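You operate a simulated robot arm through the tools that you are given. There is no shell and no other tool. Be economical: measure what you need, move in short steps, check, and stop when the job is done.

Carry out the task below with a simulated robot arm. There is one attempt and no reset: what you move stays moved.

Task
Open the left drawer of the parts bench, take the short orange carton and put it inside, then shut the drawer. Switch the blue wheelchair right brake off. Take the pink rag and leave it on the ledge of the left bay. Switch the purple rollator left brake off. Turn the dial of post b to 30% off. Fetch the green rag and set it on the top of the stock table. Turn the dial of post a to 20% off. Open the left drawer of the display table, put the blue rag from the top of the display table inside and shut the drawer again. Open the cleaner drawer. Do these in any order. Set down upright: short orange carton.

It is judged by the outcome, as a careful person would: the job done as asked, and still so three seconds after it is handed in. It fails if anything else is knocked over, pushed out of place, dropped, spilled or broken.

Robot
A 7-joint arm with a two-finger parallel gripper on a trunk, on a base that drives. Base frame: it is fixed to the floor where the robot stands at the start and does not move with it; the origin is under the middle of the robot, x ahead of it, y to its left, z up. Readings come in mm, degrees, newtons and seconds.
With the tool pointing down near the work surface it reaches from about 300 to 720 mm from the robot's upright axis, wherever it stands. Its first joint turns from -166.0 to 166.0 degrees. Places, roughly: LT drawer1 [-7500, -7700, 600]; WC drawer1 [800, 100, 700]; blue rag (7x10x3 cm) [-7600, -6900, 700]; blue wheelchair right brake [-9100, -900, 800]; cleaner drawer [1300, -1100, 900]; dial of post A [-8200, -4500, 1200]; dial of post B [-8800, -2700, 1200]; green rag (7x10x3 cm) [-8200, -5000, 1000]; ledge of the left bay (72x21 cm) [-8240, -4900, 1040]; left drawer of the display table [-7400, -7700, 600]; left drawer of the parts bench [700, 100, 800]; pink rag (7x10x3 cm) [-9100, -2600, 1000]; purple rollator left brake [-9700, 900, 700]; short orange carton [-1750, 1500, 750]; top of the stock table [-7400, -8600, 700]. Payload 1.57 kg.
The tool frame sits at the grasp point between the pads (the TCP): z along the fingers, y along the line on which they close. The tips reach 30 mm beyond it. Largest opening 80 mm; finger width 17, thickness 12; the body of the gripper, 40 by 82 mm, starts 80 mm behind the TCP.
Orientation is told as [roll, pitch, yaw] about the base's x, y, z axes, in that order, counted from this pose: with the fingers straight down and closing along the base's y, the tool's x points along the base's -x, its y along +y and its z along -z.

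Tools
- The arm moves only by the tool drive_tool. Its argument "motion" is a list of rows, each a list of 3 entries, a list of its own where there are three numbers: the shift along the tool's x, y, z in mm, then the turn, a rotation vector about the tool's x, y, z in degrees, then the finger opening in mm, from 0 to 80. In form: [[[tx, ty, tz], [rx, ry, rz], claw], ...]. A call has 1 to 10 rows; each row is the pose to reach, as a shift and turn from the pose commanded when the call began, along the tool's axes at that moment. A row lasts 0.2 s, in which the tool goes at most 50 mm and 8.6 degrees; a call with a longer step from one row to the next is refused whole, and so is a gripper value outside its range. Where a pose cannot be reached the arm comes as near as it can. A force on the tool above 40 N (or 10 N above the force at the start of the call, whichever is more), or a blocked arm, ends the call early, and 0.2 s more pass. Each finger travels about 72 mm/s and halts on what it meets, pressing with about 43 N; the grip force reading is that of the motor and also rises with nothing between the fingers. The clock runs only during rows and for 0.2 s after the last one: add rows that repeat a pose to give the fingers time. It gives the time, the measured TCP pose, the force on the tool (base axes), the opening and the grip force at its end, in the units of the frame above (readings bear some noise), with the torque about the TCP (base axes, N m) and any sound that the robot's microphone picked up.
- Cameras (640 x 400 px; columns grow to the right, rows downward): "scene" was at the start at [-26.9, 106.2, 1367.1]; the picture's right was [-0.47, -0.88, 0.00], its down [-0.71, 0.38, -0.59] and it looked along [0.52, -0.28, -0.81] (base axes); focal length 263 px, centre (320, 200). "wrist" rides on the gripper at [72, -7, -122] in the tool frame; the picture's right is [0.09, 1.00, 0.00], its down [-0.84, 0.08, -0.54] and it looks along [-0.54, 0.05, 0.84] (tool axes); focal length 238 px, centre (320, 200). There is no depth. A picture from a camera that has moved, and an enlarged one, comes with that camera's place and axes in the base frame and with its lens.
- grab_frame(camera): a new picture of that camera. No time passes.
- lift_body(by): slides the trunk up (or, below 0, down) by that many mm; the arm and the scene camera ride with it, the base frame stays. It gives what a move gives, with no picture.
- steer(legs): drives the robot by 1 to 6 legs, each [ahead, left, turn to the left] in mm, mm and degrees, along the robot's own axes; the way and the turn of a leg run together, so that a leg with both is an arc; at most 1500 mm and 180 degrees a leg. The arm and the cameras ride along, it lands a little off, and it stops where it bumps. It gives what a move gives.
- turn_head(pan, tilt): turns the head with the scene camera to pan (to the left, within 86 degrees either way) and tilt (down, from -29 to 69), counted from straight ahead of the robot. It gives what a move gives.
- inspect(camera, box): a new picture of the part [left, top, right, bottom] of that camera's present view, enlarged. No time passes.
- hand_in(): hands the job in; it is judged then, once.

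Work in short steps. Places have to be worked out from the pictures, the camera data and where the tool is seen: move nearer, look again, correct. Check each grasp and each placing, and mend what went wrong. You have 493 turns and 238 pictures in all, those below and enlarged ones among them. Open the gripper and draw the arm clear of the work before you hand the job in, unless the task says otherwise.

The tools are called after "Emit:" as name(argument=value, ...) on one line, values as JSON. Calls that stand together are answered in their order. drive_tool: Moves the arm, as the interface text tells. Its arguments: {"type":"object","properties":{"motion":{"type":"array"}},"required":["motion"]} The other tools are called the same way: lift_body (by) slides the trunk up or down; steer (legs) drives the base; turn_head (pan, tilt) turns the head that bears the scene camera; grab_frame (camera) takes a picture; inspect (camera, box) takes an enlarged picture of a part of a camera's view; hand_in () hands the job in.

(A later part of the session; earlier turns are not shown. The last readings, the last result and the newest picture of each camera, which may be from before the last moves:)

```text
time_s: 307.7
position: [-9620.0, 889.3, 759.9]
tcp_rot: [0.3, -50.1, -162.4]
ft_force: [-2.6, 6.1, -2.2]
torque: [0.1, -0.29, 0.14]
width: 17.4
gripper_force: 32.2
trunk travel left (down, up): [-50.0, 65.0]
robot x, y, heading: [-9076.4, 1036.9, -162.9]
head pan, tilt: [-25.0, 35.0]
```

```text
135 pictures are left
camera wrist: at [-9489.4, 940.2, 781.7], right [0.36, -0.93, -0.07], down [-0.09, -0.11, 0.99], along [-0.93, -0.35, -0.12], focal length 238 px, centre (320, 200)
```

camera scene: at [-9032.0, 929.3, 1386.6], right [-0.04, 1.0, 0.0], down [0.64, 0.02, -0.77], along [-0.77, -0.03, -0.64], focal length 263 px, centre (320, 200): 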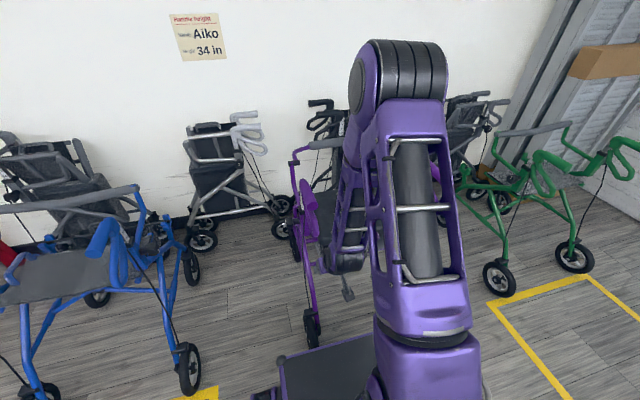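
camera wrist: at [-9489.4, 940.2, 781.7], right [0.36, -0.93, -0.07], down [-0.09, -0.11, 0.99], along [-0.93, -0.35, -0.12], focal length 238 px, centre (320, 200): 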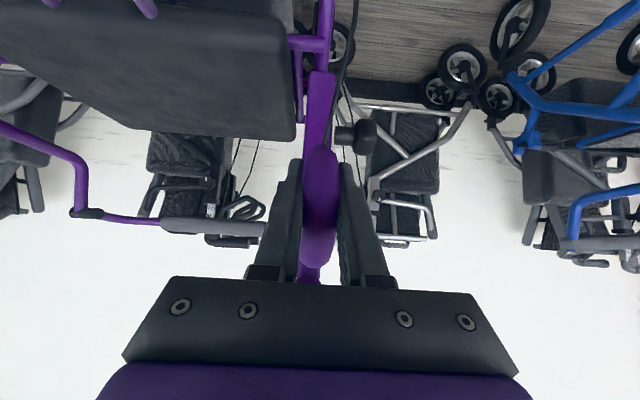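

Gripped again. Swing up in 5° steps, watching the force.

Emit:
drive_tool(motion=[[[-7.4, 0, -10.6], [0, 5, 0], 8]])

Emit:
drive_tool(motion=[[[-7.4, 0, -10.6], [0, 5, 0], 8]])

```text
time_s: 308.1
position: [-9616.6, 891.0, 771.6]
tcp_rot: [0.2, -45.1, -162.4]
ft_force: [2.4, 14.0, 0.4]
torque: [-0.24, 0.85, 0.21]
width: 17.3
gripper_force: 32.1
trunk travel left (down, up): [-50.0, 65.0]
robot x, y, heading: [-9074.3, 1038.3, -163.0]
head pan, tilt: [-25.0, 35.0]
```

```text
time_s: 308.5
position: [-9615.3, 892.8, 784.3]
tcp_rot: [0.3, -39.9, -162.4]
ft_force: [4.2, 24.5, -2.2]
torque: [-0.18, 0.16, 0.27]
width: 17.3
gripper_force: 32.2
trunk travel left (down, up): [-50.0, 65.0]
robot x, y, heading: [-9071.5, 1035.2, -162.8]
head pan, tilt: [-25.0, 35.0]
```

Emit:
turn_head(pan=-3, tilt=42)

Emit:
inspect(camera="scene", box=[290, 130, 418, 220])

```text
time_s: 309.4
position: [-9614.0, 893.0, 783.4]
tcp_rot: [0.2, -40.1, -162.4]
ft_force: [10.7, 29.3, -5.3]
torque: [-0.28, -0.1, 0.26]
width: 17.1
gripper_force: 32.2
trunk travel left (down, up): [-50.0, 65.0]
robot x, y, heading: [-9074.5, 1039.8, -163.1]
head pan, tilt: [-3.0, 42.0]
```

```text
4.44 times, centred on (354, 175) of scene
camera zoom: at [-9028.0, 911.8, 1383.8], right [-0.24, 0.97, 0.0], down [0.65, 0.16, -0.74], along [-0.72, -0.18, -0.67], focal length 1170 px, centre (169, 311)
```

zoom: 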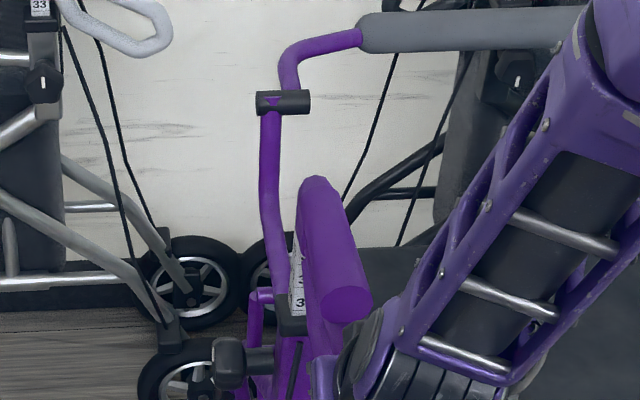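

Lateral load is building; I relax 5 mm sideways and try one more 5° step.

Emit:
drive_tool(motion=[[[0, -5, 0], [0, 0, 0], 8], [[-7.4, -6, -10.6], [0, 4, 0], 8]])

```text
time_s: 310.0
position: [-9618.7, 889.9, 800.7]
tcp_rot: [0.1, -36.6, -161.7]
ft_force: [-2.5, 3.4, -0.3]
torque: [-0.15, 0.33, 0.1]
width: 18.0
gripper_force: 16.1
trunk travel left (down, up): [-50.0, 65.0]
robot x, y, heading: [-9075.9, 1035.6, -162.7]
head pan, tilt: [-3.0, 42.0]
```

The pads slipped off, suggesting the lever hit its stop. I release, retreat and look.

Emit:
drive_tool(motion=[[[0, 0, 0], [0, 0, 0], 30], [[0, 0, 0], [0, 0, 0], 50], [[20, 0, -12], [0, 0, 0], 50], [[50, 0, -35], [0, 0, 0], 50], [[85, 0, -60], [0, 0, 0], 50], [[120, 0, -85], [0, 0, 0], 50]])

Emit:
inspect(camera="scene", box=[300, 150, 428, 240])

Emit:
inspect(camera="wrist", box=[240, 100, 400, 280])

```text
time_s: 311.4
position: [-9478.3, 939.1, 794.3]
tcp_rot: [0.2, -36.1, -162.1]
ft_force: [-0.1, 0.2, 0.3]
torque: [0.0, 0.0, 0.01]
width: 50.0
gripper_force: 0.2
out of reach, approached as far as the arm can: row 6
trunk travel left (down, up): [-50.0, 65.0]
robot x, y, heading: [-9073.2, 1038.3, -162.8]
head pan, tilt: [-3.0, 42.0]
```

```text
4.44 times, centred on (364, 195) of scene
camera zoom: at [-9028.5, 910.0, 1383.7], right [-0.24, 0.97, 0.0], down [0.65, 0.16, -0.74], along [-0.72, -0.18, -0.67], focal length 1170 px, centre (124, 222)
```

zoom: 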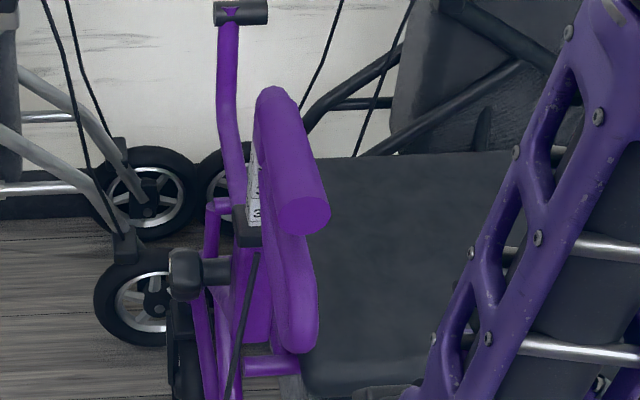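

```text
2.22 times, centred on (320, 190) of wrist
camera zoom: at [-9357.7, 985.9, 850.7], right [0.38, -0.92, -0.05], down [-0.32, -0.18, 0.93], along [-0.87, -0.34, -0.36], focal length 530 px, centre (320, 222)
```

zoom: 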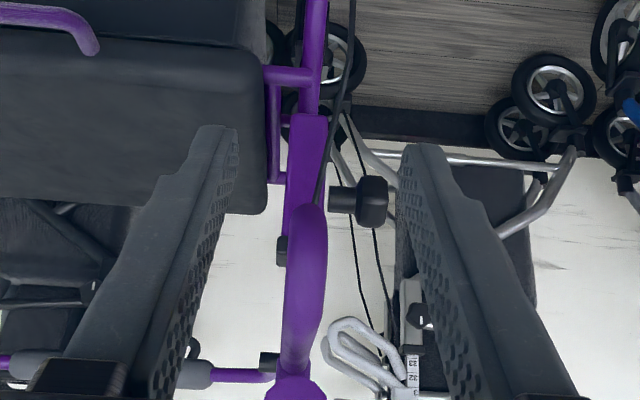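

The loop is at the same angle as after the first swing (~20°), so it already was at its stop: brake off. Now I back out and head left to the blue wheelchair.

Emit:
drive_tool(motion=[[[30, 0, -30], [0, 8, 0], 40], [[45, 0, -60], [0, 16, 0], 30], [[45, 0, -90], [0, 24, 0], 30], [[45, 0, -100], [0, 32, 0], 30], [[45, 0, -100], [0, 36, 0], 30]])

Emit:
steer(legs=[[-300, 0, 0], [0, 1300, 0]])

Emit:
turn_head(pan=10, tilt=30)

Emit:
grab_frame(camera="scene")

```text
time_s: 312.6
position: [-9389.7, 970.5, 848.9]
tcp_rot: [0.2, -0.2, -162.0]
ft_force: [-0.1, 0.6, -0.5]
torque: [-0.04, -0.01, 0.01]
width: 30.0
gripper_force: 0.0
out of reach, approached as far as the arm can: row 1, 2, 3
trunk travel left (down, up): [-50.0, 65.0]
robot x, y, heading: [-9069.6, 1037.3, -163.0]
head pan, tilt: [-3.0, 42.0]
```

```text
time_s: 326.9
position: [-8736.5, -177.9, 850.7]
tcp_rot: [0.2, -0.1, -163.0]
ft_force: [0.0, -0.3, -0.7]
torque: [0.02, -0.01, 0.03]
width: 29.9
gripper_force: 0.1
trunk travel left (down, up): [-50.0, 65.0]
robot x, y, heading: [-8418.8, -117.5, -164.1]
head pan, tilt: [-3.0, 42.0]
```

```text
time_s: 327.6
position: [-8735.4, -178.2, 849.1]
tcp_rot: [0.1, -0.1, -163.1]
ft_force: [-0.1, 0.3, -0.4]
torque: [-0.05, -0.02, 0.04]
width: 30.1
gripper_force: 0.1
trunk travel left (down, up): [-50.0, 65.0]
robot x, y, heading: [-8419.4, -116.7, -164.2]
head pan, tilt: [10.0, 30.0]
```

```text
131 pictures are left
camera scene: at [-8375.0, -265.7, 1401.9], right [-0.44, 0.9, 0.0], down [0.45, 0.22, -0.87], along [-0.78, -0.38, -0.5], focal length 263 px, centre (320, 200)
```

scene: 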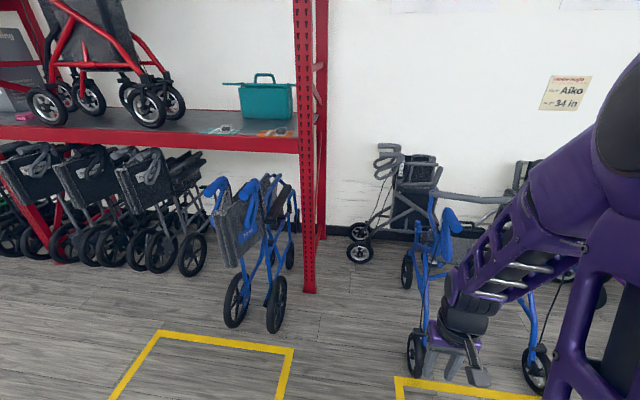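

Emit:
inspect(camera="scene", box=[190, 160, 318, 240])

Emit:
inspect(camera="scene", box=[200, 220, 312, 340])

```text
5.00 times, centred on (254, 200) of scene
camera zoom: at [-8375.0, -265.7, 1401.9], right [-0.44, 0.9, 0.0], down [0.45, 0.22, -0.87], along [-0.78, -0.38, -0.5], focal length 1316 px, centre (650, 200)
```

zoom: 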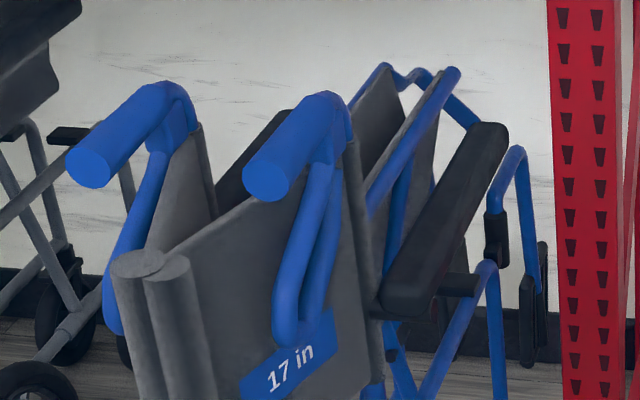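

```text
3.33 times, centred on (256, 280) of scene
camera zoom: at [-8375.0, -265.7, 1401.9], right [-0.44, 0.9, 0.0], down [0.45, 0.22, -0.87], along [-0.78, -0.38, -0.5], focal length 878 px, centre (533, -67)
```

zoom: 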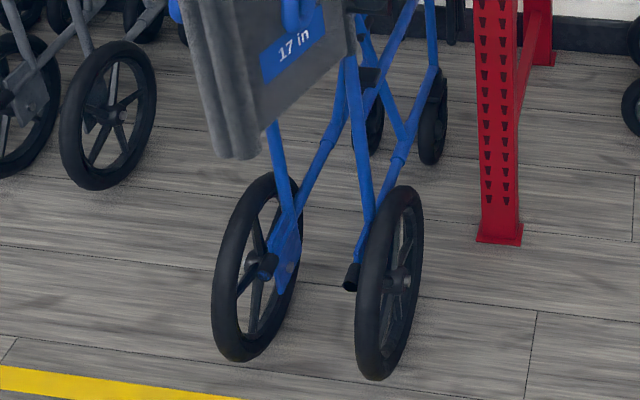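

The wheelchair's push handles have the same loop levers; the right one (image right) hangs ~57° down = on. I move into position and take a second view for triangulation.

Emit:
steer(legs=[[200, 636, 0]])

Emit:
turn_head(pan=0, tilt=35)

Emit:
grab_frame(camera="scene")

```text
time_s: 334.2
position: [-8751.0, -845.2, 849.1]
tcp_rot: [0.2, -0.1, -163.3]
ft_force: [0.7, -0.1, -0.8]
torque: [0.0, 0.0, -0.03]
width: 29.8
gripper_force: 0.0
trunk travel left (down, up): [-50.0, 65.0]
robot x, y, heading: [-8434.5, -787.1, -164.1]
head pan, tilt: [10.0, 30.0]
```

```text
time_s: 334.9
position: [-8752.5, -846.5, 848.8]
tcp_rot: [0.1, -0.1, -163.3]
ft_force: [-0.5, -0.5, -0.1]
torque: [-0.01, -0.01, -0.02]
width: 29.7
gripper_force: 0.0
trunk travel left (down, up): [-50.0, 65.0]
robot x, y, heading: [-8435.8, -784.4, -164.4]
head pan, tilt: [0.0, 35.0]
```

```text
128 pictures are left
camera scene: at [-8394.4, -918.7, 1394.2], right [-0.27, 0.96, 0.0], down [0.55, 0.16, -0.82], along [-0.79, -0.22, -0.57], focal length 263 px, centre (320, 200)
```

scene: 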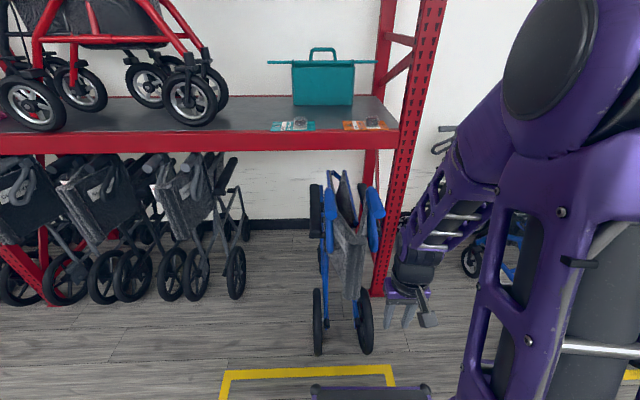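

Emit:
inspect(camera="scene", box=[300, 160, 412, 260])

```text
4.00 times, centred on (356, 210) of scene
camera zoom: at [-8394.4, -918.7, 1394.2], right [-0.27, 0.96, 0.0], down [0.55, 0.16, -0.82], along [-0.79, -0.22, -0.57], focal length 1053 px, centre (176, 160)
```

zoom: 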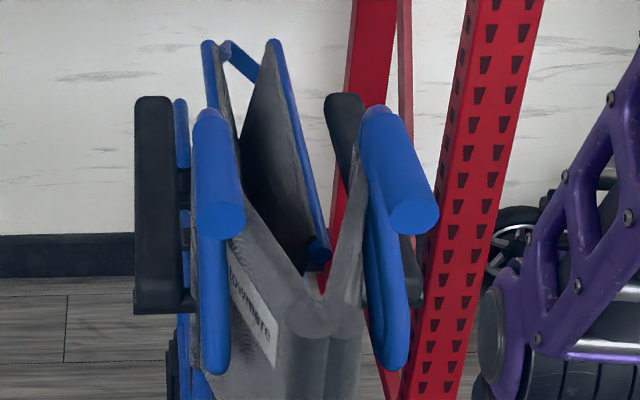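

Right grip end (-9039,-916,912), loop bottom (-9036,-913,763). I go to a pinch pre-grasp pose with the fingers 35° below horizontal.

Emit:
drive_tool(motion=[[[-35, -2, 0], [0, 0, 0], 50], [[-70, -5, 4], [0, -8, 0], 50], [[-105, -8, 9], [0, -16, 0], 50], [[-140, -10, 14], [0, -24, 0], 50], [[-175, -13, 19], [0, -32, 0], 50], [[-205, -15, 24], [0, -40, 0], 50], [[-230, -17, 28], [0, -48, 0], 50], [[-239, -17, 31], [0, -55, 0], 50]])

Emit:
grab_frame(camera="wrist")

```text
time_s: 336.7
position: [-8985.3, -899.6, 819.4]
tcp_rot: [0.3, -55.3, -163.5]
ft_force: [0.5, 0.3, 0.4]
torque: [0.04, -0.04, 0.0]
width: 50.1
gripper_force: 0.0
trunk travel left (down, up): [-50.0, 65.0]
robot x, y, heading: [-8433.6, -787.5, -164.0]
head pan, tilt: [0.0, 35.0]
```

```text
126 pictures are left
camera wrist: at [-8851.6, -851.8, 829.0], right [0.34, -0.94, -0.07], down [-0.01, -0.08, 1.0], along [-0.94, -0.34, -0.04], focal length 238 px, centre (320, 200)
```

wrist: 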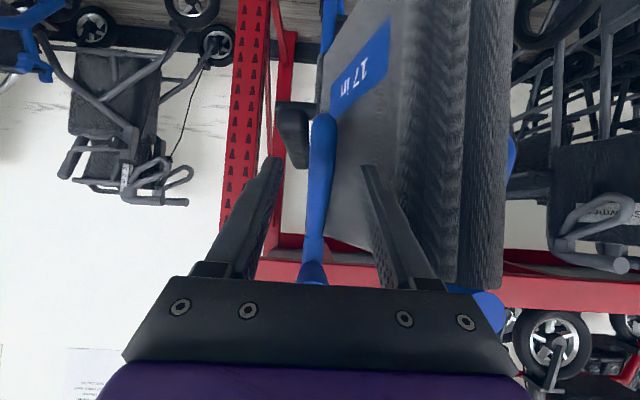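

Loop is centred; the canvas is close on one side, so I narrow the opening to 34 mm, advance 74 mm and pinch.

Emit:
drive_tool(motion=[[[0, 0, 0], [0, 0, 0], 36], [[0, -1, 30], [0, 0, 0], 34], [[0, -1, 55], [0, 0, 0], 34], [[0, -1, 72], [0, 0, 0], 34], [[0, -1, 72], [0, 0, 0], 15], [[0, -1, 72], [0, 0, 0], 8]])

Emit:
grab_frame(camera="wrist")

```text
time_s: 338.1
position: [-9039.6, -918.8, 776.8]
tcp_rot: [0.5, -55.0, -163.2]
ft_force: [5.6, -15.2, -2.9]
torque: [0.06, -0.07, -0.19]
width: 17.6
gripper_force: 24.9
trunk travel left (down, up): [-50.0, 65.0]
robot x, y, heading: [-8433.3, -782.9, -164.3]
head pan, tilt: [0.0, 35.0]
```

```text
125 pictures are left
camera wrist: at [-8907.3, -870.1, 787.3], right [0.34, -0.94, -0.07], down [-0.01, -0.08, 1.0], along [-0.94, -0.34, -0.04], focal length 238 px, centre (320, 200)
```

wrist: 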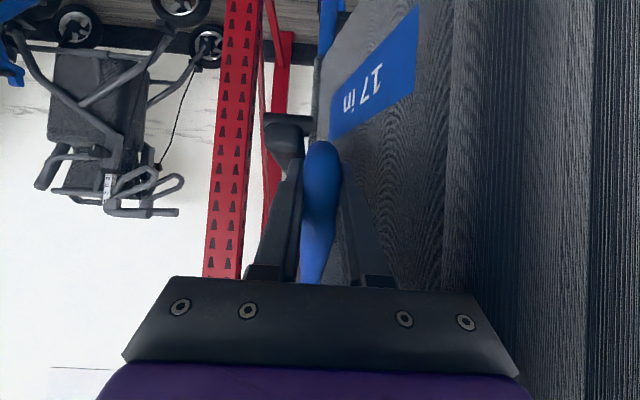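

Pinched (17.6 mm). Swing up 14° first.

Emit:
drive_tool(motion=[[[0, 2, 0], [0, 0, 0], 8], [[-6.6, 2, -16.6], [0, 7, 0], 8], [[-15, 2, -32.3], [0, 14, 0], 8]])

```text
time_s: 338.9
position: [-9022.0, -913.2, 808.5]
tcp_rot: [0.3, -41.0, -163.3]
ft_force: [21.9, -14.4, -1.5]
torque: [-0.09, 0.79, -0.22]
width: 17.3
gripper_force: 31.8
trunk travel left (down, up): [-50.0, 65.0]
robot x, y, heading: [-8432.2, -785.9, -164.3]
head pan, tilt: [0.0, 35.0]
```

Emit:
drive_tool(motion=[[[4, 0, -3], [0, 0, 0], 8], [[-5, 0, -17], [0, 7, 0], 8]])

Emit:
inspect(camera="scene", box=[300, 160, 412, 260])

```text
time_s: 339.5
position: [-9016.1, -910.4, 825.3]
tcp_rot: [0.3, -34.0, -163.2]
ft_force: [23.7, -17.1, 2.4]
torque: [-0.04, 0.82, -0.23]
width: 17.5
gripper_force: 31.9
trunk travel left (down, up): [-50.0, 65.0]
robot x, y, heading: [-8431.1, -784.0, -164.0]
head pan, tilt: [0.0, 35.0]
```

```text
4.00 times, centred on (356, 210) of scene
camera zoom: at [-8392.5, -919.6, 1394.1], right [-0.27, 0.96, 0.0], down [0.55, 0.16, -0.82], along [-0.79, -0.22, -0.57], focal length 1053 px, centre (176, 160)
```

zoom: 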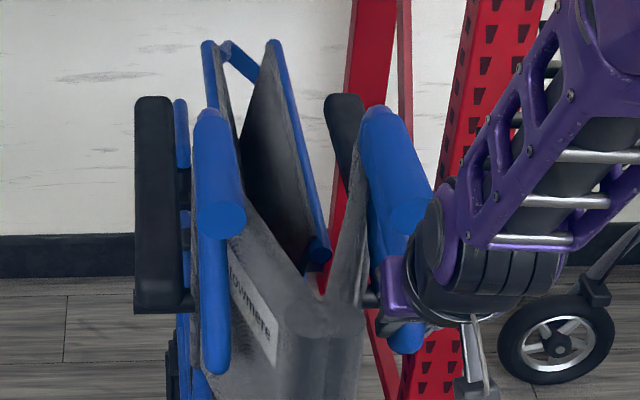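

Lever has moved. Release and retreat to inspect.

Emit:
drive_tool(motion=[[[0, 0, 0], [0, 0, 0], 25], [[0, 0, 0], [0, 0, 0], 34], [[15, 0, -10], [0, 0, 0], 36], [[40, 0, -26], [0, 0, 0], 40], [[75, 0, -50], [0, 0, 0], 40], [[110, 0, -74], [0, 0, 0], 40]])

Emit:
inspect(camera="scene", box=[300, 160, 412, 260])

Emit:
grab_frame(camera="wrist")

```text
time_s: 340.9
position: [-8889.4, -869.9, 823.3]
tcp_rot: [0.2, -34.2, -163.3]
ft_force: [0.7, -0.8, -0.2]
torque: [-0.02, 0.02, -0.01]
width: 40.2
gripper_force: 0.0
trunk travel left (down, up): [-50.0, 65.0]
robot x, y, heading: [-8429.0, -786.5, -164.1]
head pan, tilt: [0.0, 35.0]
```

```text
4.00 times, centred on (356, 210) of scene
camera zoom: at [-8394.6, -918.7, 1394.1], right [-0.27, 0.96, 0.0], down [0.55, 0.16, -0.82], along [-0.79, -0.22, -0.57], focal length 1053 px, centre (176, 160)
```

zoom: 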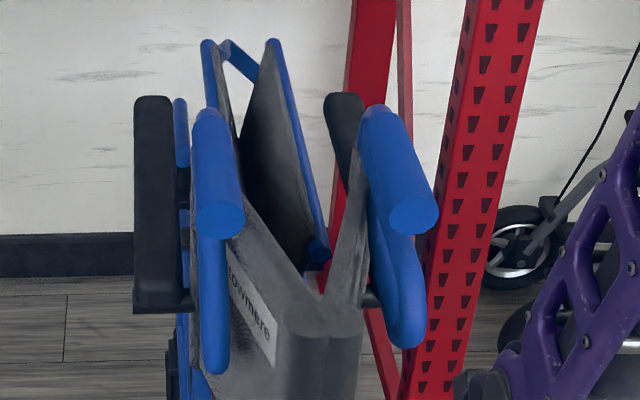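

```text
122 pictures are left
camera wrist: at [-8769.2, -825.8, 885.0], right [0.36, -0.93, -0.05], down [-0.35, -0.18, 0.92], along [-0.86, -0.31, -0.39], focal length 238 px, centre (320, 200)
```

wrist: 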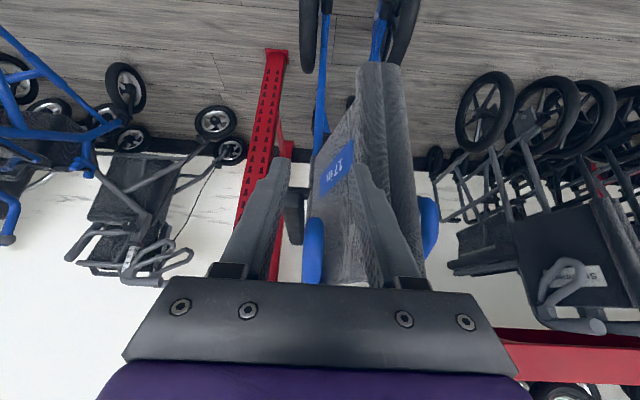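

The lever rose to ≈20°, like the rollator's off stop. To be certain it is at its stop I pinch again and test a little further.

Emit:
drive_tool(motion=[[[-30, 0, 20], [0, 0, 0], 34], [[-60, 0, 41], [0, 0, 0], 34], [[-90, 0, 62], [0, 0, 0], 34], [[-108, 0, 75], [0, 0, 0], 34], [[-108, 0, 75], [0, 0, 0], 15], [[-108, 0, 75], [0, 0, 0], 8]])

Emit:
drive_tool(motion=[[[-8, 0, -10], [0, 5, 0], 8]])

```text
time_s: 342.3
position: [-9016.3, -911.1, 820.7]
tcp_rot: [0.3, -34.0, -163.2]
ft_force: [1.0, -9.1, -0.2]
torque: [0.29, -0.01, -0.15]
width: 17.4
gripper_force: 28.5
trunk travel left (down, up): [-50.0, 65.0]
robot x, y, heading: [-8432.6, -786.1, -164.3]
head pan, tilt: [0.0, 35.0]
```

```text
time_s: 342.7
position: [-9014.5, -910.2, 830.4]
tcp_rot: [0.3, -28.4, -163.2]
ft_force: [28.6, -7.2, -6.3]
torque: [0.33, 0.86, -0.21]
width: 17.5
gripper_force: 31.8
trunk travel left (down, up): [-50.0, 65.0]
robot x, y, heading: [-8429.6, -787.3, -164.2]
head pan, tilt: [0.0, 35.0]
```

Force jumps to ~29 N with little motion: it is at its stop – brake off. Release and retreat.

Emit:
drive_tool(motion=[[[0, 0, 0], [0, 0, 0], 25], [[0, 0, 0], [0, 0, 0], 34], [[15, 0, -8], [0, 0, 0], 36], [[45, 0, -25], [0, 0, 0], 40], [[80, 0, -45], [0, 0, 0], 40], [[120, 0, -65], [0, 0, 0], 40], [[160, 0, -80], [0, 0, 0], 40]])

Emit:
inspect(camera="scene", box=[300, 160, 412, 260])

```text
time_s: 344.3
position: [-8843.3, -856.9, 826.9]
tcp_rot: [0.2, -29.2, -163.3]
ft_force: [-0.7, -0.1, 0.3]
torque: [-0.01, 0.03, -0.01]
width: 40.1
gripper_force: 0.0
trunk travel left (down, up): [-50.0, 65.0]
robot x, y, heading: [-8434.0, -786.2, -163.8]
head pan, tilt: [0.0, 35.0]
```

```text
4.00 times, centred on (356, 210) of scene
camera zoom: at [-8394.5, -918.7, 1394.2], right [-0.27, 0.96, 0.0], down [0.55, 0.16, -0.82], along [-0.79, -0.22, -0.57], focal length 1053 px, centre (176, 160)
```

zoom: 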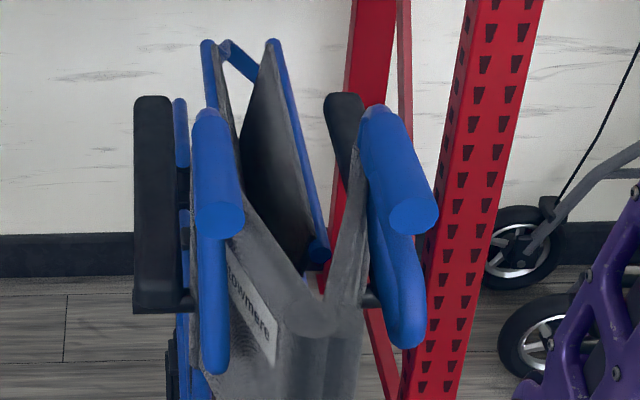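

Position unchanged, so it's at its stop. Next: pink rag and post B along the rack. Restore the tool, back off and strafe left.

Emit:
drive_tool(motion=[[[10, 0, -25], [0, 8, 0], 40], [[20, 0, -50], [0, 16, 0], 30], [[20, 0, -75], [0, 24, 0], 30], [[20, 0, -85], [0, 29, 0], 30]])

Emit:
steer(legs=[[-200, 0, 0], [0, 1300, 0]])

Emit:
turn_head(pan=15, tilt=20)

Emit:
grab_frame(camera="scene")

```text
time_s: 345.3
position: [-8788.6, -840.3, 891.1]
tcp_rot: [0.2, -0.1, -163.2]
ft_force: [-0.2, -0.8, 0.1]
torque: [0.02, 0.02, 0.01]
width: 30.0
gripper_force: 0.0
trunk travel left (down, up): [-50.0, 65.0]
robot x, y, heading: [-8430.9, -787.1, -164.1]
head pan, tilt: [0.0, 35.0]
```

```text
time_s: 359.4
position: [-8236.5, -2055.9, 891.8]
tcp_rot: [0.3, 0.0, -163.5]
ft_force: [-0.3, -0.5, 0.4]
torque: [-0.03, -0.02, 0.03]
width: 29.8
gripper_force: 0.0
trunk travel left (down, up): [-50.0, 65.0]
robot x, y, heading: [-7882.1, -2002.1, -164.3]
head pan, tilt: [0.0, 35.0]
```

```text
time_s: 360.2
position: [-8237.3, -2056.2, 890.6]
tcp_rot: [0.3, -0.1, -163.4]
ft_force: [0.5, -0.7, -0.1]
torque: [-0.01, -0.01, 0.01]
width: 29.9
gripper_force: 0.1
trunk travel left (down, up): [-50.0, 65.0]
robot x, y, heading: [-7880.4, -2001.6, -164.3]
head pan, tilt: [15.0, 20.0]
```

```text
120 pictures are left
camera scene: at [-7838.0, -2159.6, 1417.9], right [-0.51, 0.86, 0.0], down [0.29, 0.17, -0.94], along [-0.81, -0.48, -0.34], focal length 263 px, centre (320, 200)
```

scene: 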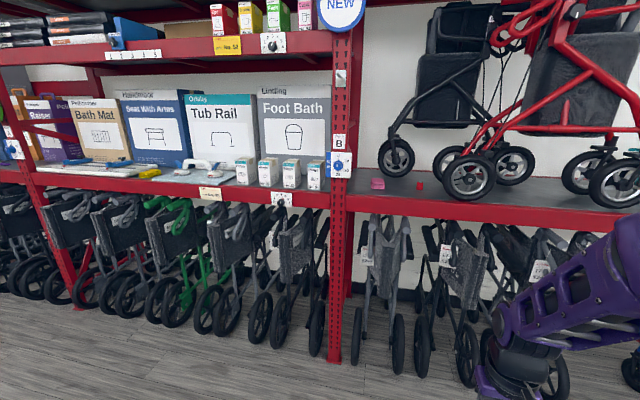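

Emit:
inspect(camera="scene", box=[310, 120, 438, 210])

```text
4.44 times, centred on (374, 165) of scene
camera zoom: at [-7838.0, -2159.6, 1417.9], right [-0.51, 0.86, 0.0], down [0.29, 0.17, -0.94], along [-0.81, -0.48, -0.34], focal length 1170 px, centre (80, 356)
```

zoom: 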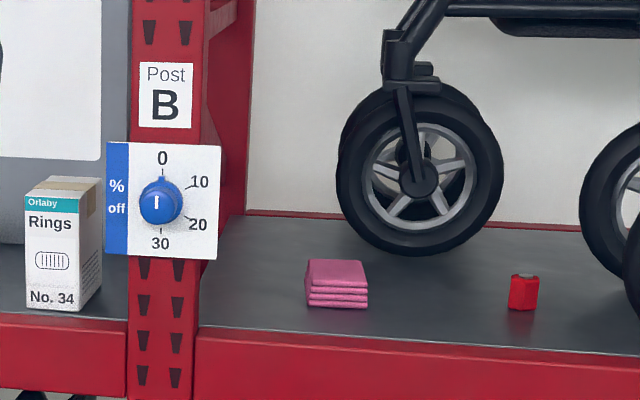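

Dial B shows 0 at top, 10/20/30 clockwise with 30 at the bottom, pointer at 0; it needs 180° clockwise. The pink rag lies right of the post. I drive in front of post B.

Emit:
steer(legs=[[400, 330, 0]])

Emit:
drive_tool(motion=[[[0, 0, -40], [0, 0, 0], 30], [[0, 0, -80], [0, 0, 0], 30], [[0, 0, -120], [0, 0, 0], 30], [[0, 0, -160], [0, 0, 0], 30], [[0, 0, -200], [0, 0, 0], 30], [[0, 0, -240], [0, 0, 0], 30]])

Emit:
turn_head(pan=0, tilt=20)

Emit:
grab_frame(camera="scene")

```text
time_s: 363.9
position: [-8530.7, -2475.8, 890.6]
tcp_rot: [0.2, 0.0, -163.9]
ft_force: [-0.7, 0.9, 0.7]
torque: [0.0, 0.01, 0.0]
width: 30.2
gripper_force: 0.0
trunk travel left (down, up): [-50.0, 65.0]
robot x, y, heading: [-8176.2, -2424.1, -164.8]
head pan, tilt: [15.0, 20.0]
```

```text
time_s: 365.4
position: [-8533.4, -2472.8, 1121.8]
tcp_rot: [0.5, 1.4, -164.2]
ft_force: [0.6, 0.2, -0.1]
torque: [0.0, 0.01, -0.01]
width: 29.8
gripper_force: 0.0
trunk travel left (down, up): [-50.0, 65.0]
robot x, y, heading: [-8178.3, -2429.1, -164.9]
head pan, tilt: [15.0, 20.0]
```

```text
time_s: 366.1
position: [-8532.1, -2473.4, 1121.9]
tcp_rot: [0.5, 1.5, -163.9]
ft_force: [0.3, -0.6, 0.1]
torque: [0.02, 0.04, 0.01]
width: 29.9
gripper_force: 0.1
trunk travel left (down, up): [-50.0, 65.0]
robot x, y, heading: [-8176.4, -2425.2, -165.2]
head pan, tilt: [0.0, 20.0]
```

```text
118 pictures are left
camera scene: at [-8145.7, -2542.0, 1415.3], right [-0.07, 1.0, 0.0], down [0.37, 0.02, -0.93], along [-0.93, -0.06, -0.37], focal length 263 px, centre (320, 200)
```

scene: 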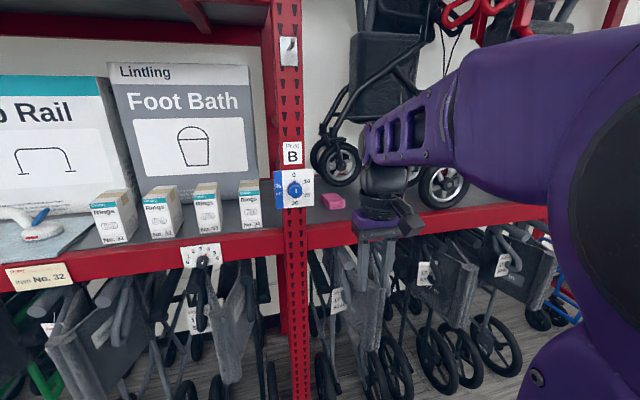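

Emit:
inspect(camera="scene", box=[260, 150, 372, 230])

```text
5.00 times, centred on (316, 190) of scene
camera zoom: at [-8145.7, -2542.0, 1415.3], right [-0.07, 1.0, 0.0], down [0.37, 0.02, -0.93], along [-0.93, -0.06, -0.37], focal length 1316 px, centre (340, 250)
```

zoom: 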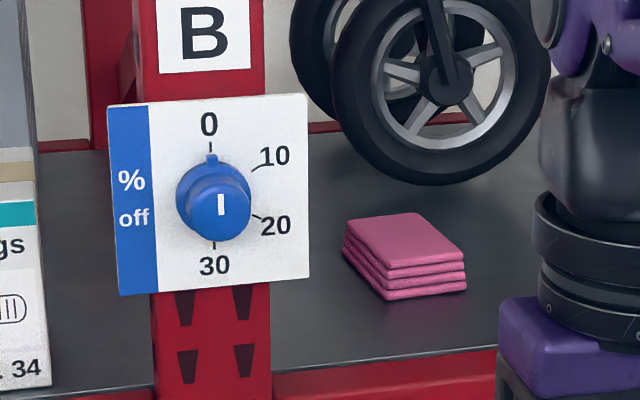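

Knob front ≈(-8817,-2650,1176). I move 80 mm closer and tilt the tool to horizontal.

Emit:
steer(legs=[[80, 0, 0]])

Emit:
drive_tool(motion=[[[-5, 0, 0], [0, -8.5, 0], 50], [[-10, 0, 0], [0, -17, 0], 60], [[-15, 0, 0], [0, -25.5, 0], 70], [[-20, 10, 0], [0, -34, 0], 70], [[-25, 20, 0], [0, -42.5, 0], 70], [[-30, 30, 0], [0, -51, 0], 70], [[-35, 40, 0], [0, -59.5, 0], 70], [[-40, 50, 0], [0, -68, 0], 70], [[-45, 60, 0], [0, -76.5, 0], 70], [[-50, 70, 0], [0, -85, 0], 70]])

Emit:
grab_frame(camera="wrist")

```text
time_s: 367.2
position: [-8609.0, -2493.5, 1123.3]
tcp_rot: [0.5, 1.2, -163.9]
ft_force: [0.4, -0.1, -0.1]
torque: [0.0, 0.02, 0.01]
width: 29.9
gripper_force: 0.1
trunk travel left (down, up): [-50.0, 65.0]
robot x, y, heading: [-8250.4, -2446.5, -164.7]
head pan, tilt: [0.0, 20.0]
```

```text
time_s: 367.9
position: [-8631.1, -2498.0, 1058.1]
tcp_rot: [2.4, -9.8, -164.9]
ft_force: [1.1, -0.5, -0.4]
torque: [0.0, -0.01, 0.0]
width: 69.8
gripper_force: 0.2
trunk travel left (down, up): [-50.0, 65.0]
robot x, y, heading: [-8254.9, -2446.0, -165.0]
head pan, tilt: [0.0, 20.0]
stopped in row 3: the arm was blocked; the commanded pose is now the measured one
```

```text
116 pictures are left
camera wrist: at [-8546.5, -2461.5, 1164.9], right [0.35, -0.94, 0.02], down [-0.69, -0.24, 0.68], along [-0.63, -0.26, -0.73], focal length 238 px, centre (320, 200)
```

wrist: 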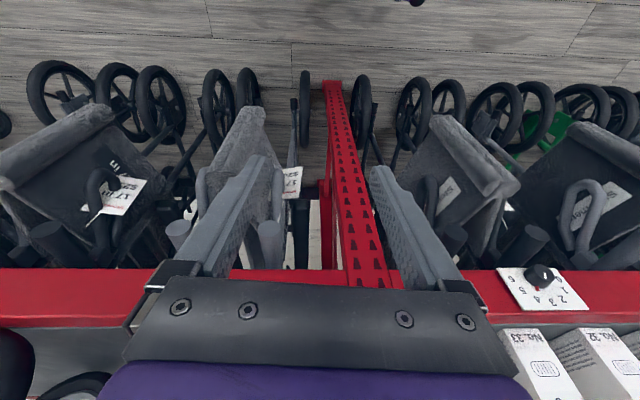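

The arm is blocked, probably against the head. I back up, pan the head left out of the way, and reach out lower before pitching.

Emit:
steer(legs=[[-180, 0, 0]])

Emit:
turn_head(pan=35, tilt=20)

Emit:
drive_tool(motion=[[[0, 0, 40], [0, 0, 0], 70], [[-30, 0, 75], [0, 0, 0], 70], [[-70, 0, 90], [0, 0, 0], 70], [[-110, 0, 90], [0, -6, 0], 70], [[-140, 0, 90], [0, -14, 0], 70], [[-170, 0, 90], [0, -22, 0], 70], [[-190, 0, 90], [0, -30, 0], 70], [[-210, 0, 90], [0, -38, 0], 70], [[-220, 0, 90], [0, -46, 0], 70], [[-230, 0, 90], [0, -54, 0], 70]])

```text
time_s: 369.4
position: [-8459.3, -2452.5, 1056.5]
tcp_rot: [2.4, -9.7, -164.6]
ft_force: [0.4, -0.3, 0.2]
torque: [0.01, -0.03, -0.01]
width: 70.1
gripper_force: 0.0
trunk travel left (down, up): [-50.0, 65.0]
robot x, y, heading: [-8075.6, -2398.4, -164.7]
head pan, tilt: [0.0, 20.0]
```

```text
time_s: 370.4
position: [-8459.0, -2451.7, 1055.5]
tcp_rot: [2.4, -9.4, -164.7]
ft_force: [0.2, 0.4, -0.1]
torque: [-0.01, -0.02, -0.02]
width: 70.0
gripper_force: 0.0
trunk travel left (down, up): [-50.0, 65.0]
robot x, y, heading: [-8079.9, -2397.6, -165.0]
head pan, tilt: [35.0, 20.0]
```

```text
time_s: 372.6
position: [-8690.4, -2518.6, 1008.1]
tcp_rot: [5.2, -63.8, -168.9]
ft_force: [0.6, 0.1, -0.2]
torque: [0.01, -0.02, 0.0]
width: 70.0
gripper_force: 0.0
trunk travel left (down, up): [-50.0, 65.0]
robot x, y, heading: [-8081.4, -2397.2, -164.8]
head pan, tilt: [35.0, 20.0]
```

Pitch works out there. I raise to dial height while levelling the tool.

Emit:
drive_tool(motion=[[[-31, 16, 1], [0, -4, 0], 70], [[-62, 33, 2], [0, -9, 0], 70], [[-93, 49, 3], [0, -14, 0], 70], [[-124, 65, 4], [0, -19, 0], 70], [[-155, 82, 5], [0, -23, 0], 70], [[-186, 98, 6], [0, -26, 0], 70]])

Emit:
grab_frame(camera="wrist")

```text
time_s: 374.1
position: [-8750.5, -2630.5, 1175.0]
tcp_rot: [85.1, -87.7, 110.6]
ft_force: [0.4, 1.1, -0.1]
torque: [0.02, -0.02, -0.01]
width: 70.1
gripper_force: 0.0
trunk travel left (down, up): [-50.0, 65.0]
robot x, y, heading: [-8078.1, -2395.9, -165.0]
head pan, tilt: [35.0, 20.0]
```

```text
115 pictures are left
camera wrist: at [-8633.6, -2593.3, 1104.0], right [0.27, -0.96, -0.05], down [0.53, 0.1, 0.84], along [-0.8, -0.26, 0.54], focal length 238 px, centre (320, 200)
```

wrist: 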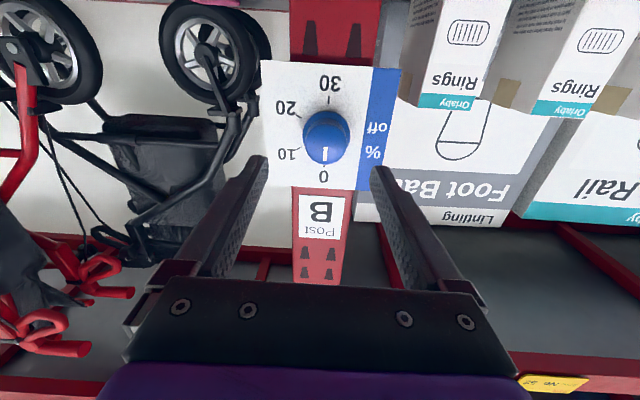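

Level and facing the dial; knob at ≈(-8821,-2656,1170), ~39 mm wide, ~18 mm proud. I correct by 5 mm and move in so the tips straddle it.

Emit:
drive_tool(motion=[[[5, 6, 20], [0, 0, 0], 70], [[5, 6, 40], [0, 0, 0], 70], [[5, 6, 50], [0, 0, 0], 70]])

Emit:
grab_frame(camera="wrist")

```text
time_s: 374.9
position: [-8796.3, -2651.4, 1172.0]
tcp_rot: [84.1, -87.7, 111.7]
ft_force: [-0.2, -0.7, -1.2]
torque: [-0.02, -0.01, -0.01]
width: 70.3
gripper_force: 0.0
trunk travel left (down, up): [-50.0, 65.0]
robot x, y, heading: [-8078.5, -2400.3, -164.6]
head pan, tilt: [35.0, 20.0]
```

```text
114 pictures are left
camera wrist: at [-8679.3, -2613.7, 1099.6], right [0.27, -0.96, -0.05], down [0.53, 0.1, 0.84], along [-0.8, -0.26, 0.54], focal length 238 px, centre (320, 200)
```

wrist: 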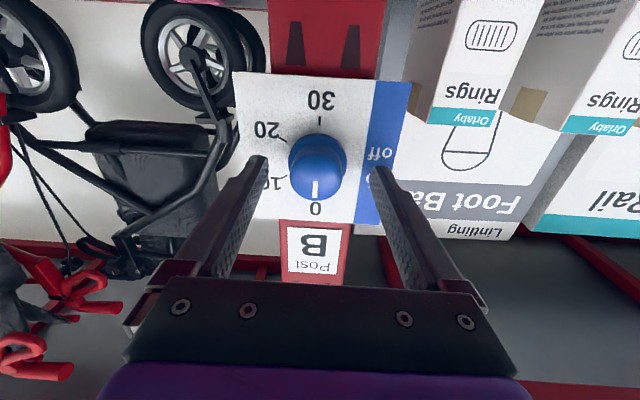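

Tips are ~14 mm short of the knob face. Advance 28 mm more with small corrections and close.

Emit:
drive_tool(motion=[[[-4, -2, 12], [0, 0, 0], 66], [[-4, -2, 22], [0, 0, 0], 66], [[-4, -2, 28], [0, 0, 0], 66], [[-4, -2, 28], [0, 0, 0], 45], [[-4, -2, 28], [0, 0, 0], 25], [[-4, -2, 28], [0, 0, 0], 20]])

Emit:
grab_frame(camera="wrist")

```text
time_s: 375.4
position: [-8804.9, -2653.6, 1174.3]
tcp_rot: [74.9, -87.8, 121.3]
ft_force: [28.4, 12.3, 2.3]
torque: [-0.2, 0.21, 1.2]
width: 62.8
gripper_force: 0.0
trunk travel left (down, up): [-50.0, 65.0]
robot x, y, heading: [-8076.5, -2401.3, -164.7]
head pan, tilt: [35.0, 20.0]
stopped in row 2: the force on the tool passed its limit at 54 N (the readings are from after the stop); the commanded pose is now the measured one
```

```text
113 pictures are left
camera wrist: at [-8687.9, -2614.8, 1103.0], right [0.28, -0.96, -0.05], down [0.53, 0.1, 0.84], along [-0.8, -0.26, 0.53], focal length 238 px, centre (320, 200)
```

wrist: 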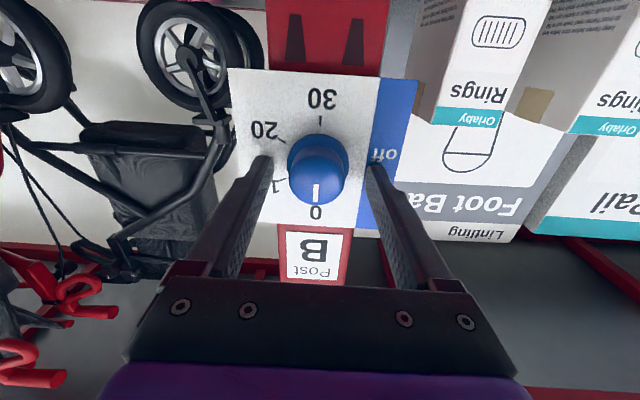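

The tips touch the plate, so the knob is between them already. Back off 3 mm and close on the knob.

Emit:
drive_tool(motion=[[[0, 0, -3], [0, 0, 0], 50], [[0, 0, -3], [0, 0, 0], 35], [[0, 0, -3], [0, 0, 0], 20], [[0, 0, -3], [0, 0, 0], 20]])

Emit:
grab_frame(camera="wrist")

```text
time_s: 376.4
position: [-8803.9, -2652.9, 1171.5]
tcp_rot: [71.4, -87.7, 124.4]
ft_force: [9.5, 4.5, 5.3]
torque: [-0.01, 0.22, -0.02]
width: 41.9
gripper_force: 40.0
trunk travel left (down, up): [-50.0, 65.0]
robot x, y, heading: [-8079.5, -2398.8, -164.5]
head pan, tilt: [35.0, 20.0]
```

```text
112 pictures are left
camera wrist: at [-8688.1, -2613.7, 1100.8], right [0.27, -0.96, -0.05], down [0.52, 0.1, 0.85], along [-0.81, -0.26, 0.53], focal length 238 px, centre (320, 200)
```

wrist: 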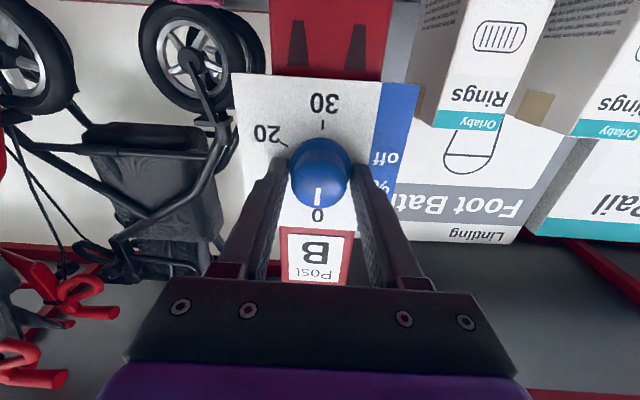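

Knob gripped (42 mm). Rotate clockwise (+z of tool) ~85° first.

Emit:
drive_tool(motion=[[[0, 0, 0], [0, 0, 8.5], 20], [[0, 0, 0], [0, 0, 17], 20], [[0, 0, 0], [0, 0, 25.5], 20], [[0, 0, 0], [0, 0, 34], 20], [[0, 0, 0], [0, 0, 42.5], 20], [[0, 0, 0], [0, 0, 51], 20], [[0, 0, 0], [0, 0, 59.5], 20], [[0, 0, 0], [0, 0, 68], 20], [[0, 0, 0], [0, 0, 76.5], 20], [[0, 0, 0], [0, 0, 85], 20]])

Emit:
grab_frame(camera="wrist")

```text
time_s: 378.6
position: [-8805.9, -2652.0, 1170.8]
tcp_rot: [89.1, -2.6, 106.0]
ft_force: [5.5, 15.3, -5.4]
torque: [0.09, -0.34, 0.64]
width: 41.6
gripper_force: 44.9
trunk travel left (down, up): [-50.0, 65.0]
robot x, y, heading: [-8074.0, -2398.6, -164.7]
head pan, tilt: [35.0, 20.0]
```

```text
111 pictures are left
camera wrist: at [-8668.6, -2685.9, 1161.9], right [0.02, -0.14, 0.99], down [0.29, 0.95, 0.12], along [-0.96, 0.28, 0.06], focal length 238 px, centre (320, 200)
```

wrist: 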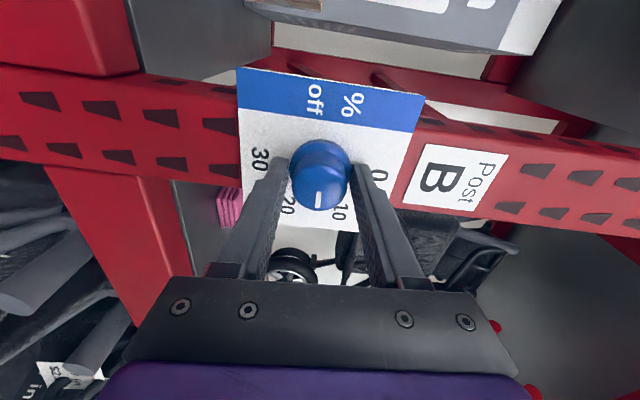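

The knob turned with me (mark now between 10 and 20). Continue another 85°.

Emit:
drive_tool(motion=[[[0, 0, 0], [0, 0, 8.5], 20], [[0, 0, 0], [0, 0, 17], 20], [[0, 0, 0], [0, 0, 25.5], 20], [[0, 0, 0], [0, 0, 34], 20], [[0, 0, 0], [0, 0, 42.5], 20], [[0, 0, 0], [0, 0, 51], 20], [[0, 0, 0], [0, 0, 59.5], 20], [[0, 0, 0], [0, 0, 68], 20], [[0, 0, 0], [0, 0, 76.5], 20], [[0, 0, 0], [0, 0, 85], 20]])

Emit:
grab_frame(camera="wrist")

```text
time_s: 380.8
position: [-8804.8, -2650.9, 1169.3]
tcp_rot: [82.6, 82.4, 98.7]
ft_force: [20.3, 16.6, -19.7]
torque: [0.37, -0.76, 0.06]
width: 41.7
gripper_force: 44.6
trunk travel left (down, up): [-50.0, 65.0]
robot x, y, heading: [-8078.8, -2399.2, -164.4]
head pan, tilt: [35.0, 20.0]
```

```text
110 pictures are left
camera wrist: at [-8684.8, -2633.3, 1241.6], right [-0.27, 0.94, 0.22], down [0.48, 0.33, -0.81], along [-0.83, -0.11, -0.54], focal length 238 px, centre (320, 200)
```

wrist: 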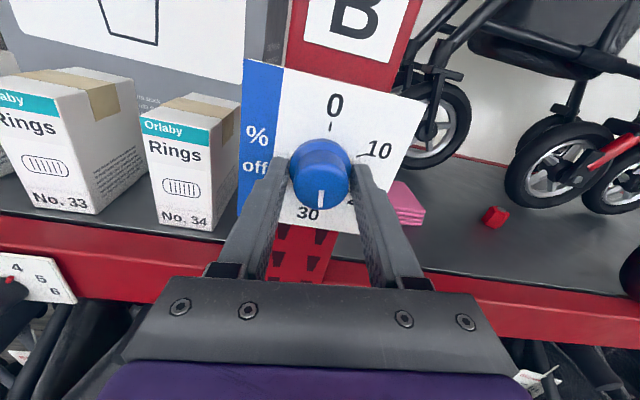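

About 12° remaining. Turn on.

Emit:
drive_tool(motion=[[[0, 0, 0], [0, 0, 6], 20], [[0, 0, 0], [0, 0, 12], 20]])

Emit:
inspect(camera="wrist", box=[220, 60, 440, 260])

```text
time_s: 381.4
position: [-8803.8, -2652.6, 1169.8]
tcp_rot: [-78.2, 85.4, -62.3]
ft_force: [20.8, 15.9, -21.7]
torque: [0.54, -0.07, -0.09]
width: 41.6
gripper_force: 44.9
trunk travel left (down, up): [-50.0, 65.0]
robot x, y, heading: [-8079.7, -2400.6, -164.4]
head pan, tilt: [35.0, 20.0]
```

```text
2.00 times, centred on (330, 160) of wrist
camera zoom: at [-8688.7, -2619.3, 1243.6], right [-0.27, 0.96, 0.02], down [0.53, 0.16, -0.83], along [-0.8, -0.22, -0.56], focal length 477 px, centre (300, 280)
```

zoom: 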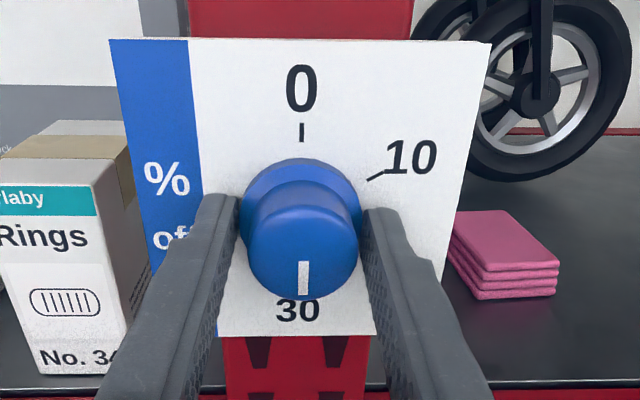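

Mark points at 30. Open and withdraw straight back.

Emit:
drive_tool(motion=[[[0, 0, 0], [0, 0, 0], 50], [[0, 0, 0], [0, 0, 0], 66], [[0, 0, -20], [0, 0, 0], 66], [[0, 0, -50], [0, 0, 0], 66], [[0, 0, -90], [0, 0, 0], 66]])

Emit:
grab_frame(camera="wrist")

```text
time_s: 382.6
position: [-8719.5, -2627.7, 1171.7]
tcp_rot: [-79.3, 85.8, -63.2]
ft_force: [-0.6, -0.8, 0.3]
torque: [0.0, 0.02, 0.0]
width: 65.9
gripper_force: 0.0
trunk travel left (down, up): [-50.0, 65.0]
robot x, y, heading: [-8076.2, -2396.6, -164.5]
head pan, tilt: [35.0, 20.0]
```

```text
108 pictures are left
camera wrist: at [-8602.5, -2595.9, 1245.7], right [-0.28, 0.96, 0.02], down [0.53, 0.17, -0.83], along [-0.8, -0.22, -0.55], focal length 238 px, centre (320, 200)
```

wrist: 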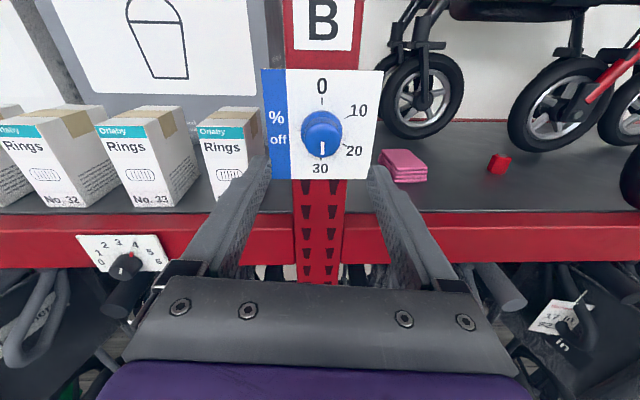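

Dial B reads 30. Next the pink rag at about (-9104,-2553,1035). I shift right, clear of the post, and tilt the fingers 45° down (camera on top).

Emit:
drive_tool(motion=[[[0, 45, 0], [0, 0, 0], 80], [[0, 90, 0], [0, 0, 0], 80], [[0, 135, 0], [0, 0, 0], 80], [[0, 178, 0], [0, -8, 0], 80], [[0, 178, 0], [0, -16, 0], 80], [[0, 178, 0], [0, -24, 0], 80], [[0, 178, 0], [0, -32, 0], 80], [[0, 178, 0], [0, -40, 0], 80], [[0, 178, 0], [0, -47, 0], 80]])

Emit:
grab_frame(camera="wrist")

```text
time_s: 384.6
position: [-8768.6, -2458.5, 1161.2]
tcp_rot: [-5.6, 42.0, 12.1]
ft_force: [0.5, -0.1, 0.4]
torque: [-0.04, 0.01, 0.01]
width: 80.1
gripper_force: 0.1
trunk travel left (down, up): [-50.0, 65.0]
robot x, y, heading: [-8078.4, -2398.4, -164.8]
head pan, tilt: [35.0, 20.0]
```

```text
107 pictures are left
camera wrist: at [-8742.0, -2446.0, 1299.1], right [-0.34, 0.94, -0.01], down [0.93, 0.33, -0.16], along [-0.15, -0.07, -0.99], focal length 238 px, centre (320, 200)
```

wrist: 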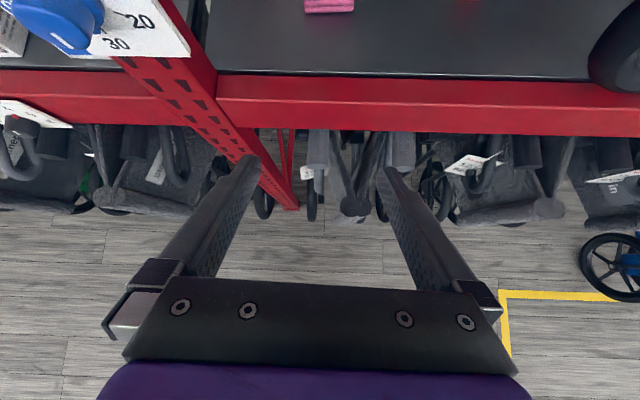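

The rag is straight ahead. Drive 300 mm forward.

Emit:
steer(legs=[[200, 0, 0], [90, 0, 0]])

Emit:
grab_frame(camera="wrist")

```text
time_s: 386.8
position: [-9044.1, -2532.5, 1159.4]
tcp_rot: [-5.6, 42.0, 12.0]
ft_force: [0.3, 0.4, 0.5]
torque: [0.02, 0.0, -0.01]
width: 80.0
gripper_force: 0.1
trunk travel left (down, up): [-50.0, 65.0]
robot x, y, heading: [-8354.9, -2474.6, -164.6]
head pan, tilt: [35.0, 20.0]
```

```text
106 pictures are left
camera wrist: at [-9018.3, -2520.4, 1298.4], right [-0.34, 0.94, -0.01], down [0.93, 0.33, -0.17], along [-0.15, -0.07, -0.99], focal length 238 px, centre (320, 200)
```

wrist: 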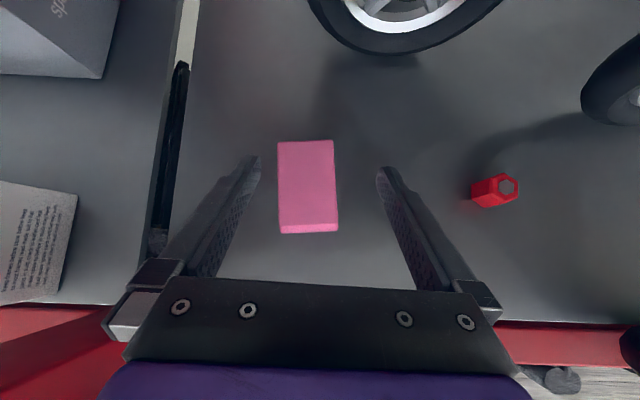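

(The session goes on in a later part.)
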